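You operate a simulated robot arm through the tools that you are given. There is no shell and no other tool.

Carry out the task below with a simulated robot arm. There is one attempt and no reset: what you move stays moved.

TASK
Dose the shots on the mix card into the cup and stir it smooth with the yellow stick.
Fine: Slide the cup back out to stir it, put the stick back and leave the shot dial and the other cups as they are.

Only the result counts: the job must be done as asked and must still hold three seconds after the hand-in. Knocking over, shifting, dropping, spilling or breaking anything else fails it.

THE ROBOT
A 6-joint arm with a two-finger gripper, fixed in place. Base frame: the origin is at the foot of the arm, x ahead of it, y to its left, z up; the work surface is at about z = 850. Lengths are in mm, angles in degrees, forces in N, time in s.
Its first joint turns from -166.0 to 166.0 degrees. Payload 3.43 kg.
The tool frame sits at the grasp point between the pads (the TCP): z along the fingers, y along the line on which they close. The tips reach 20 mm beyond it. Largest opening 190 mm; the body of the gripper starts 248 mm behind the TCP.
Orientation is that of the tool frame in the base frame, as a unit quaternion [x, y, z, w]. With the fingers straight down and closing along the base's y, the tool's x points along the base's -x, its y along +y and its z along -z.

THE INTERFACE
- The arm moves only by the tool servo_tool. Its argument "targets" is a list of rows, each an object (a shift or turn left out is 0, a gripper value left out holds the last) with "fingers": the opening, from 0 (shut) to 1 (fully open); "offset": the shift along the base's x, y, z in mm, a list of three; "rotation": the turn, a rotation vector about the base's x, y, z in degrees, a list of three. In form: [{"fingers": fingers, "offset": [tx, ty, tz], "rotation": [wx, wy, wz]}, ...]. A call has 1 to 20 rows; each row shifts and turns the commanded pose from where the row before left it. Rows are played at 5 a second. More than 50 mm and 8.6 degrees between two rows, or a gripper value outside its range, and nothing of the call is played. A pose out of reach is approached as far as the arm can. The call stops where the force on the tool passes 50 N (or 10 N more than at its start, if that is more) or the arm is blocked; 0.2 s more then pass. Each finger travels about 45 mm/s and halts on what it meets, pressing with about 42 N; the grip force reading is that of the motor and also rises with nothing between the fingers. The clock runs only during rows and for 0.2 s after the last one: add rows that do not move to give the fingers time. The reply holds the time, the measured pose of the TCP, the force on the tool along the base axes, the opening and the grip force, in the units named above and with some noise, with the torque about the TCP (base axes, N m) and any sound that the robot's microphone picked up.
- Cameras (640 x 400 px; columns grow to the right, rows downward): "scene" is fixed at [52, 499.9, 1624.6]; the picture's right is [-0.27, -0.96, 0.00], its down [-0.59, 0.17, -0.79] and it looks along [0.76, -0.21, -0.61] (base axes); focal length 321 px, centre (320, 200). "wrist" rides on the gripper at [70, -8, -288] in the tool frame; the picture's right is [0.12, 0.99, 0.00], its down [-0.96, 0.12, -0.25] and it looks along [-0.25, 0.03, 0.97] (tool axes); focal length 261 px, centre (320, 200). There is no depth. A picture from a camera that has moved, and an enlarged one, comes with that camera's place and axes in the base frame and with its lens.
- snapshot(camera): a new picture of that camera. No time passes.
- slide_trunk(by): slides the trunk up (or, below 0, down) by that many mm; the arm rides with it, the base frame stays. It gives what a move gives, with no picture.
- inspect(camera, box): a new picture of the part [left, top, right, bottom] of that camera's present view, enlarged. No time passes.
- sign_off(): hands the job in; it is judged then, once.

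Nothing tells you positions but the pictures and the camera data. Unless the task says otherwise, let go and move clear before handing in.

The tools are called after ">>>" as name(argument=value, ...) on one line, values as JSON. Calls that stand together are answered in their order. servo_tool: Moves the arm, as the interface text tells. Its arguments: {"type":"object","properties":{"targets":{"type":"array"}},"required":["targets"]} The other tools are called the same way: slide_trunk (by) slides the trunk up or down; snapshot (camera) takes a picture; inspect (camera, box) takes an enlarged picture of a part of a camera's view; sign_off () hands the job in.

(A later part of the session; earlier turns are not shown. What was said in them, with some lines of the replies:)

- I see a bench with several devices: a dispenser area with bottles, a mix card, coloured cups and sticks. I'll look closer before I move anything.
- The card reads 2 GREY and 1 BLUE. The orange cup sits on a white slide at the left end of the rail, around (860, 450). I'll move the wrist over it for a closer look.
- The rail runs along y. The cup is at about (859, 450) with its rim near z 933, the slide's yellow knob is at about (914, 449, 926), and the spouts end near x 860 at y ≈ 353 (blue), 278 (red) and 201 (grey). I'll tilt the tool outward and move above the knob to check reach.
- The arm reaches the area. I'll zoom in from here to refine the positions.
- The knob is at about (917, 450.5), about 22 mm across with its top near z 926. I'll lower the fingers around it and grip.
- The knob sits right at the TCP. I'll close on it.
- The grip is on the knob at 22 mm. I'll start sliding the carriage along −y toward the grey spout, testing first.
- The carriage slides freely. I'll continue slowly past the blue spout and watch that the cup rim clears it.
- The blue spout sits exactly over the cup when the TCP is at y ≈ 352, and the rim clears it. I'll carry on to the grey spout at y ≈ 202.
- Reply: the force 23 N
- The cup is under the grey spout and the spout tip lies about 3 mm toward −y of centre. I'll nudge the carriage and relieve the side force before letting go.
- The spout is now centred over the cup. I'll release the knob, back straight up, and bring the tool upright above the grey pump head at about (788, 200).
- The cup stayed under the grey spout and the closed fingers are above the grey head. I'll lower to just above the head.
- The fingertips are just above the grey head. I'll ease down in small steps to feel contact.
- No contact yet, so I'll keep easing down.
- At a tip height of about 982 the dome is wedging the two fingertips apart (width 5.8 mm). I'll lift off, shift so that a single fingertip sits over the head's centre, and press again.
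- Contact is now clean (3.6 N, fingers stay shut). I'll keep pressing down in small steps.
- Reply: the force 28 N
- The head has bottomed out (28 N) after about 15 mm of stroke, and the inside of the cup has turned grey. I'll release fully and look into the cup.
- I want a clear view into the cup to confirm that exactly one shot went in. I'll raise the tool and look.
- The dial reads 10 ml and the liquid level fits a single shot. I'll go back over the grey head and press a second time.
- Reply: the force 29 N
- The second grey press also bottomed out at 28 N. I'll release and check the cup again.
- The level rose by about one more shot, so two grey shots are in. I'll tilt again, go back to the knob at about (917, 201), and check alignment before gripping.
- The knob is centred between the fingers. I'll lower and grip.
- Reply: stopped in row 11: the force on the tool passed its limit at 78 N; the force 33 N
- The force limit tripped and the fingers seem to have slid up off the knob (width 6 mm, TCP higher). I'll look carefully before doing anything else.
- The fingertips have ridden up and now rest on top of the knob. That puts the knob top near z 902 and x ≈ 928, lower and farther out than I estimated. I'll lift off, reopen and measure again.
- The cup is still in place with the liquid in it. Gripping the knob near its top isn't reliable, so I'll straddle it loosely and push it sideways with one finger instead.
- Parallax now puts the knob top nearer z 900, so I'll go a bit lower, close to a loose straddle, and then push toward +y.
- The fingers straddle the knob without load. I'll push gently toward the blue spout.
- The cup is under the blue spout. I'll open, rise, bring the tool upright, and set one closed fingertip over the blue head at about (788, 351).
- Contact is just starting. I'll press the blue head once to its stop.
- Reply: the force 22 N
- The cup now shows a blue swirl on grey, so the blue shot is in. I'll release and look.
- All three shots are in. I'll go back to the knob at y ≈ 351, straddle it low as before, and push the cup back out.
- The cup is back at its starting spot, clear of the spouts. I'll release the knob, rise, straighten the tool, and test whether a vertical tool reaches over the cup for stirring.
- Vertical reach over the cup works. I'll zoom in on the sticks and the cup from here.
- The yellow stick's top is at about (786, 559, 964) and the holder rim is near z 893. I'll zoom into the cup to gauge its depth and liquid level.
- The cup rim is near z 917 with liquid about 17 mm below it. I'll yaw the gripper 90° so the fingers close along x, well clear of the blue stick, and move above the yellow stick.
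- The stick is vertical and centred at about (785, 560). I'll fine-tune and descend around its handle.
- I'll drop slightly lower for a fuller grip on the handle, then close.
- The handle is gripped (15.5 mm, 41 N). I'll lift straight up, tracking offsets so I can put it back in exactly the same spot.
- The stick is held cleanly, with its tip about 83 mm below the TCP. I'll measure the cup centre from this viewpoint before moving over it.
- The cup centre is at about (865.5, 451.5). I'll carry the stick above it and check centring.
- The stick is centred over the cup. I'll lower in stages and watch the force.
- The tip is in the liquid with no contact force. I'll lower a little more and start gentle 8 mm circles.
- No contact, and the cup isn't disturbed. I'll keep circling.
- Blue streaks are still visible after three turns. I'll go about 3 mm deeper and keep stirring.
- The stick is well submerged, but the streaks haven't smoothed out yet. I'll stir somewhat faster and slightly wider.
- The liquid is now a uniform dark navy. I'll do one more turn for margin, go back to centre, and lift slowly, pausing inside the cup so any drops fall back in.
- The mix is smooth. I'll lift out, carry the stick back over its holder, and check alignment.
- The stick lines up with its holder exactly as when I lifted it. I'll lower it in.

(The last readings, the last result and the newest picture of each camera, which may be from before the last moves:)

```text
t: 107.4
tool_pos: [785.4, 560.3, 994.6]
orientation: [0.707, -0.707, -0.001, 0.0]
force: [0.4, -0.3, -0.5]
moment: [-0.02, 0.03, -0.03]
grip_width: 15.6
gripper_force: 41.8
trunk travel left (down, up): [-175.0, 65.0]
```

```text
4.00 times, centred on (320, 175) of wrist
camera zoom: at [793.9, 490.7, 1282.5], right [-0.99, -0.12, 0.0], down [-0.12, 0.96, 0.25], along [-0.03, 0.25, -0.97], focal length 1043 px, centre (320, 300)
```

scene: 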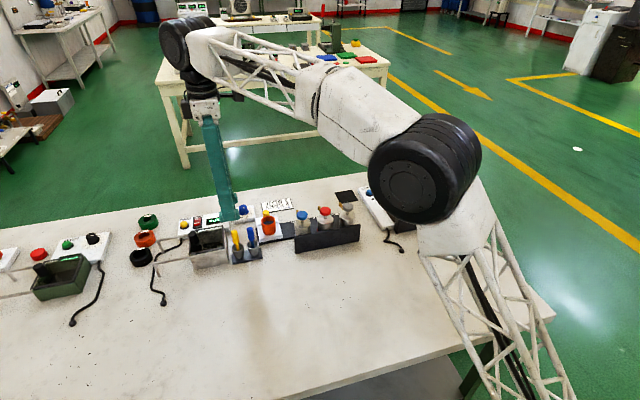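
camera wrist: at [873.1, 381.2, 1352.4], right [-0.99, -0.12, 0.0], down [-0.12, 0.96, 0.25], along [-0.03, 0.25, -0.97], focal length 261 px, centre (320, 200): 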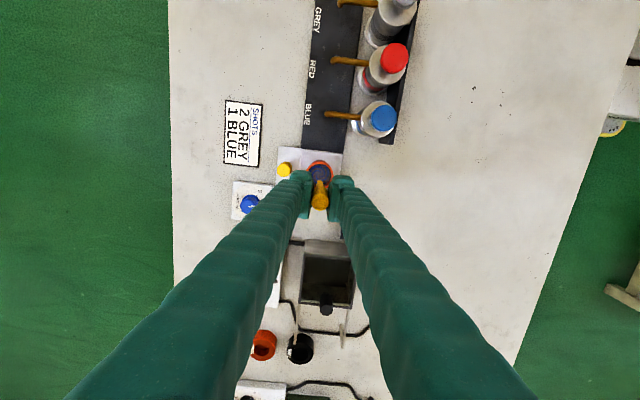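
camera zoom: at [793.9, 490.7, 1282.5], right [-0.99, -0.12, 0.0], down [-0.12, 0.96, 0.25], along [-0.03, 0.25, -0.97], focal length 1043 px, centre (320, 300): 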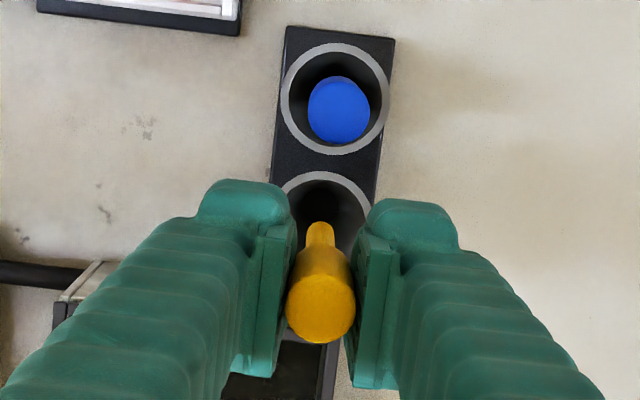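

>>> servo_tool(targets=[{"offset": [0, 0, -15]}, {"offset": [0, 0, -15]}, {"offset": [0, 0, -12]}, {"offset": [0, 0, -6]}, {"offset": [0, 0, -4]}, {"offset": [0, 0, -2]}, {}, {}])

>>> inspect(camera="scene", box=[205, 190, 285, 270])

>>> inspect(camera="wrist", box=[270, 125, 370, 225])

```text
t: 109.2
tool_pos: [783.7, 559.1, 941.1]
orientation: [0.707, -0.707, -0.001, 0.0]
force: [-0.4, 0.1, -0.5]
moment: [-0.03, -0.03, 0.0]
grip_width: 15.6
gripper_force: 42.1
trunk travel left (down, up): [-175.0, 65.0]
```

```text
5.00 times, centred on (245, 230) of scene
camera zoom: at [52.0, 499.9, 1624.6], right [-0.27, -0.96, 0.0], down [-0.59, 0.17, -0.79], along [0.76, -0.21, -0.61], focal length 1604 px, centre (695, 50)
```

zoom: 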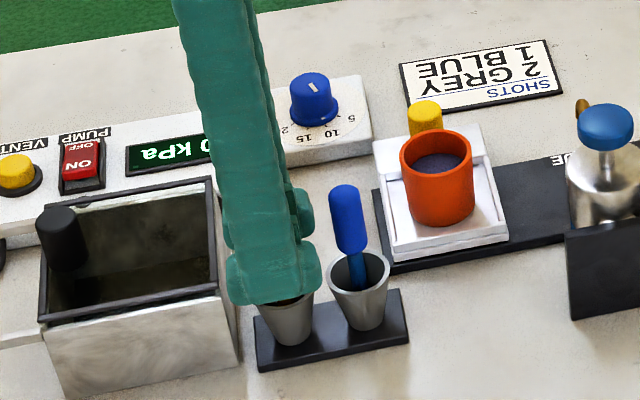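

```text
4.00 times, centred on (320, 175) of wrist
camera zoom: at [793.6, 490.1, 1228.5], right [-0.99, -0.12, 0.0], down [-0.12, 0.96, 0.25], along [-0.03, 0.25, -0.97], focal length 1043 px, centre (320, 300)
```

zoom: 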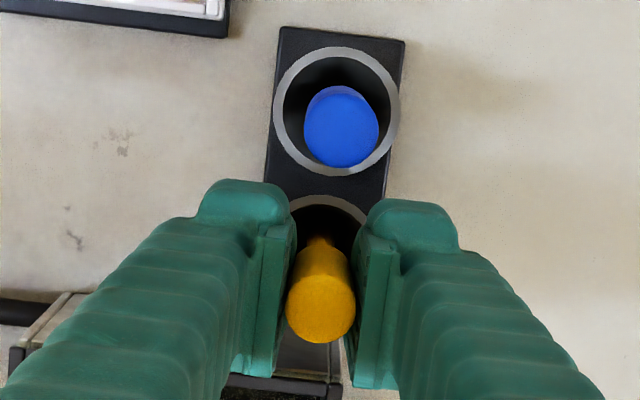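

The stick is back at its original depth. I'll settle the last millimetre and open the fingers gently.

>>> servo_tool(targets=[{"offset": [0, 0, -0.8]}, {}, {"fingers": 0.1}, {}, {"fingers": 0.15}, {}, {"fingers": 0.22}, {}, {}])

>>> inspect(camera="wrist", box=[270, 125, 370, 225])

```text
t: 111.2
tool_pos: [783.8, 560.9, 940.6]
orientation: [0.707, -0.707, -0.001, 0.001]
force: [0.4, 0.0, 0.3]
moment: [0.03, -0.02, 0.03]
grip_width: 42.0
gripper_force: 0.1
trunk travel left (down, up): [-175.0, 65.0]
```

```text
4.00 times, centred on (320, 175) of wrist
camera zoom: at [793.7, 490.2, 1227.9], right [-0.99, -0.12, 0.0], down [-0.12, 0.96, 0.25], along [-0.03, 0.25, -0.97], focal length 1043 px, centre (320, 300)
```

zoom: 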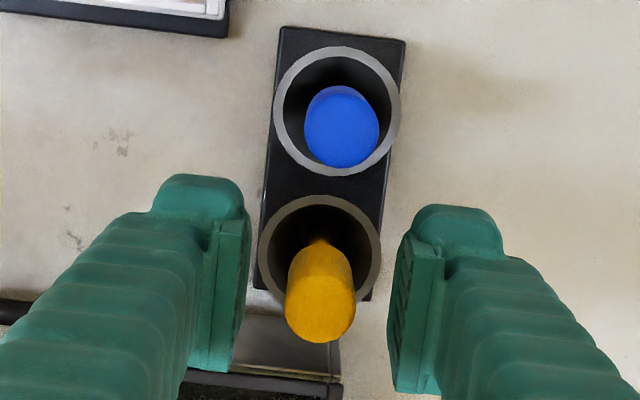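

The stick stands upright in its holder. I'll rise straight up and move clear, then check everything.

>>> servo_tool(targets=[{"offset": [0, 0, 15]}, {"offset": [0, 0, 30]}, {"offset": [0, 0, 40]}, {"offset": [0, 0, 45]}, {"offset": [0, 0, 45]}, {"offset": [-40, -10, 20]}, {"offset": [-45, -20, 0]}, {"offset": [-45, -20, 0]}, {"offset": [-40, -20, 0]}, {}, {}])

>>> snapshot(camera="scene")

>>> snapshot(camera="wrist")

>>> inspect(camera="scene", box=[205, 180, 305, 270])

>>> inspect(camera="scene", box=[280, 170, 440, 260])

>>> inspect(camera="scene", box=[0, 190, 220, 330])

```text
t: 113.6
tool_pos: [614.4, 489.5, 1136.5]
orientation: [0.707, -0.707, -0.001, 0.001]
force: [-0.6, 0.3, 0.6]
moment: [0.03, 0.02, 0.01]
grip_width: 41.7
gripper_force: 0.0
trunk travel left (down, up): [-175.0, 65.0]
```

```text
taken
```

scene: 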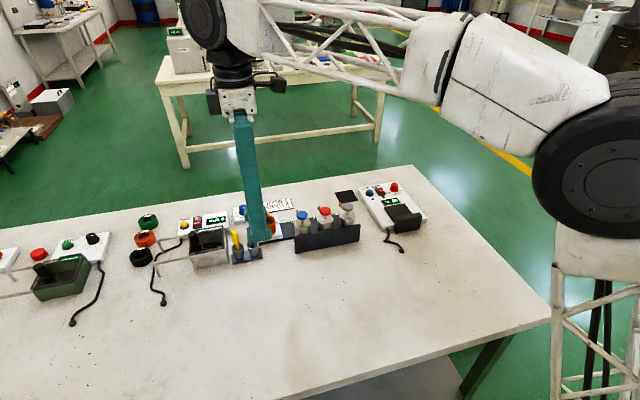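

```text
taken
camera wrist: at [623.3, 420.6, 1423.1], right [-0.99, -0.12, 0.0], down [-0.12, 0.96, 0.25], along [-0.03, 0.25, -0.97], focal length 261 px, centre (320, 200)
```

wrist: 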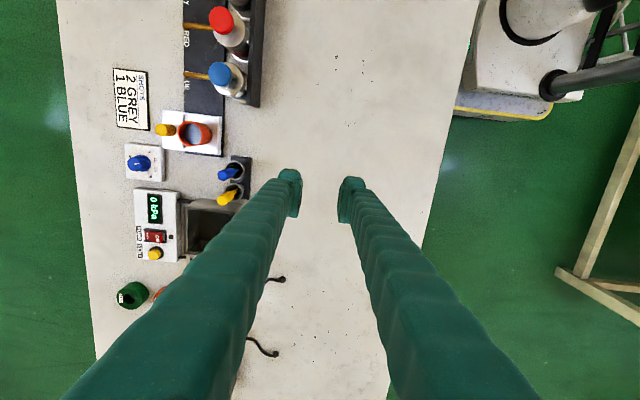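

```text
4.44 times, centred on (255, 225) of scene
camera zoom: at [52.0, 499.9, 1624.6], right [-0.27, -0.96, 0.0], down [-0.59, 0.17, -0.79], along [0.76, -0.21, -0.61], focal length 1426 px, centre (609, 89)
```

zoom: 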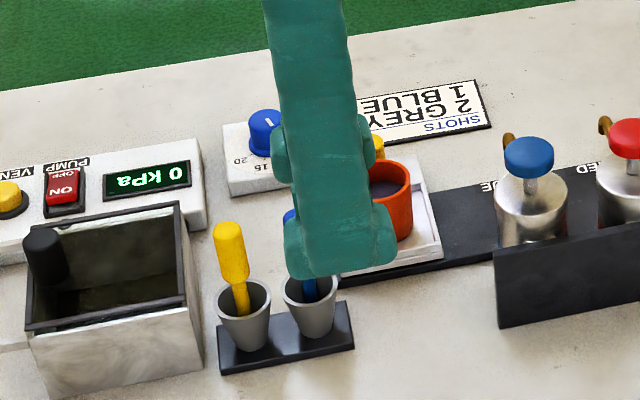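

```text
4.00 times, centred on (360, 215) of scene
camera zoom: at [52.0, 499.9, 1624.6], right [-0.27, -0.96, 0.0], down [-0.59, 0.17, -0.79], along [0.76, -0.21, -0.61], focal length 1283 px, centre (160, 140)
```

zoom: 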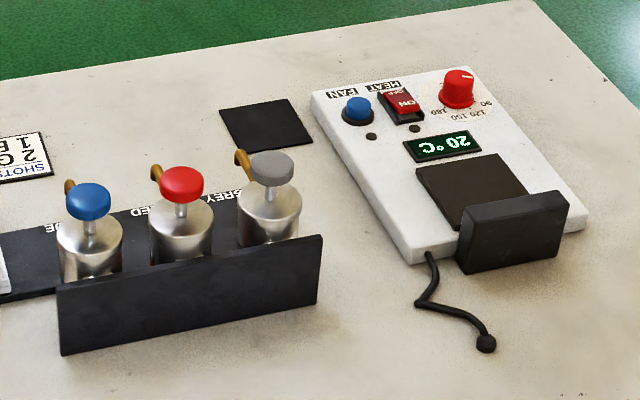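

```text
2.86 times, centred on (110, 260) of scene
camera zoom: at [52.0, 499.9, 1624.6], right [-0.27, -0.96, 0.0], down [-0.59, 0.17, -0.79], along [0.76, -0.21, -0.61], focal length 916 px, centre (920, 29)
```

zoom: 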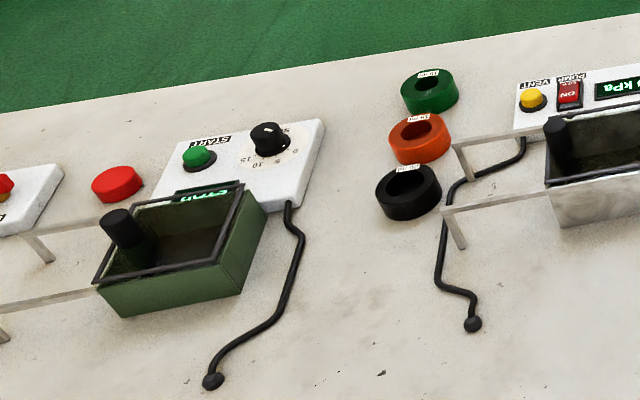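

The other objects look undisturbed. I'll move the arm aside for one clear final view of the cup, sticks and dial.

>>> servo_tool(targets=[{"offset": [0, -45, 10]}, {"offset": [0, -45, 10]}, {"offset": [0, -45, 10]}, {"offset": [0, -45, 0]}, {"offset": [0, -45, 0]}, {"offset": [0, -45, 0]}, {}, {}])

>>> inspect(camera="scene", box=[225, 190, 305, 270])

>>> snapshot(camera="scene")

```text
t: 115.4
tool_pos: [614.1, 218.7, 1164.7]
orientation: [-0.707, 0.707, 0.001, -0.001]
force: [0.2, -0.2, -0.7]
moment: [0.0, 0.0, 0.01]
grip_width: 41.6
gripper_force: 0.0
trunk travel left (down, up): [-175.0, 65.0]
```

```text
5.00 times, centred on (265, 230) of scene
camera zoom: at [52.0, 499.9, 1624.6], right [-0.27, -0.96, 0.0], down [-0.59, 0.17, -0.79], along [0.76, -0.21, -0.61], focal length 1604 px, centre (595, 50)
```

zoom: 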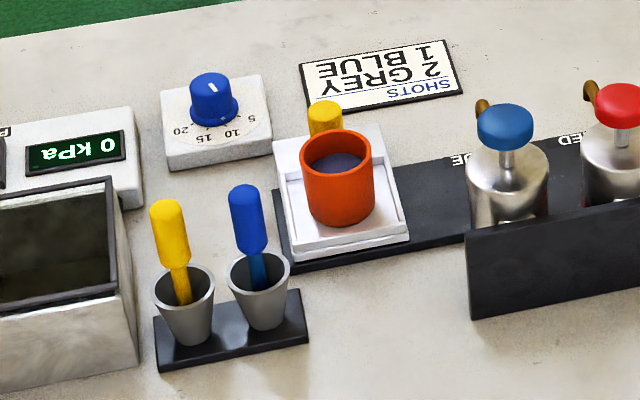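

```text
taken
```

scene: 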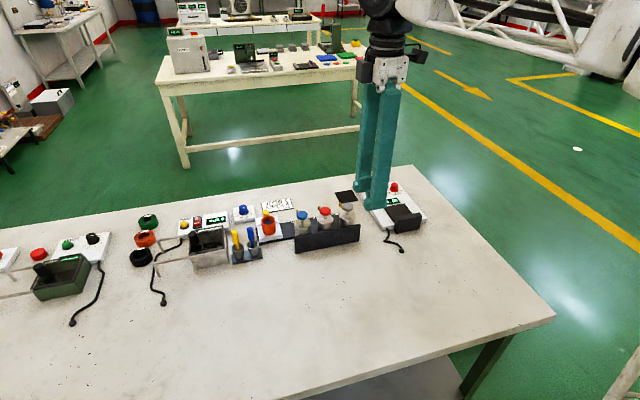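

The final view matches the starting layout: the cup is back at its original spot with a smooth, uniform mix of two grey shots and one blue. The yellow stick is upright in its holder, and the dial and everything else are untouched. The arm is clear, so I'll hand in.

>>> sign_off()

```text
The job is handed in.
```

The cup got two grey shots and one blue, as the card asked. I slid it back out to where it started and stirred it with the yellow stick until it was a uniform dark navy. The job is handed in, but I don't have the verdict.

- **Doses:** each pump was pressed to its stop, and I checked the cup after every press. My first try at the grey pump pushed its head a few millimetres before I backed off. The level after the first full press fitted about one shot.
- **Stick and arm:** the yellow stick is upright in its holder, and the arm is clear of the bench.
- **Left as they were:** the shot dial still reads about 10 ml. The other cups, the blue stick and the other devices look the same as at the start, and I saw no spills.
- **One slip:** gripping the slide's knob a second time failed. The fingers rode up onto it and the force reached 78 N before the arm stopped. The cup stayed in place, and after that I pushed the knob sideways instead of gripping it.
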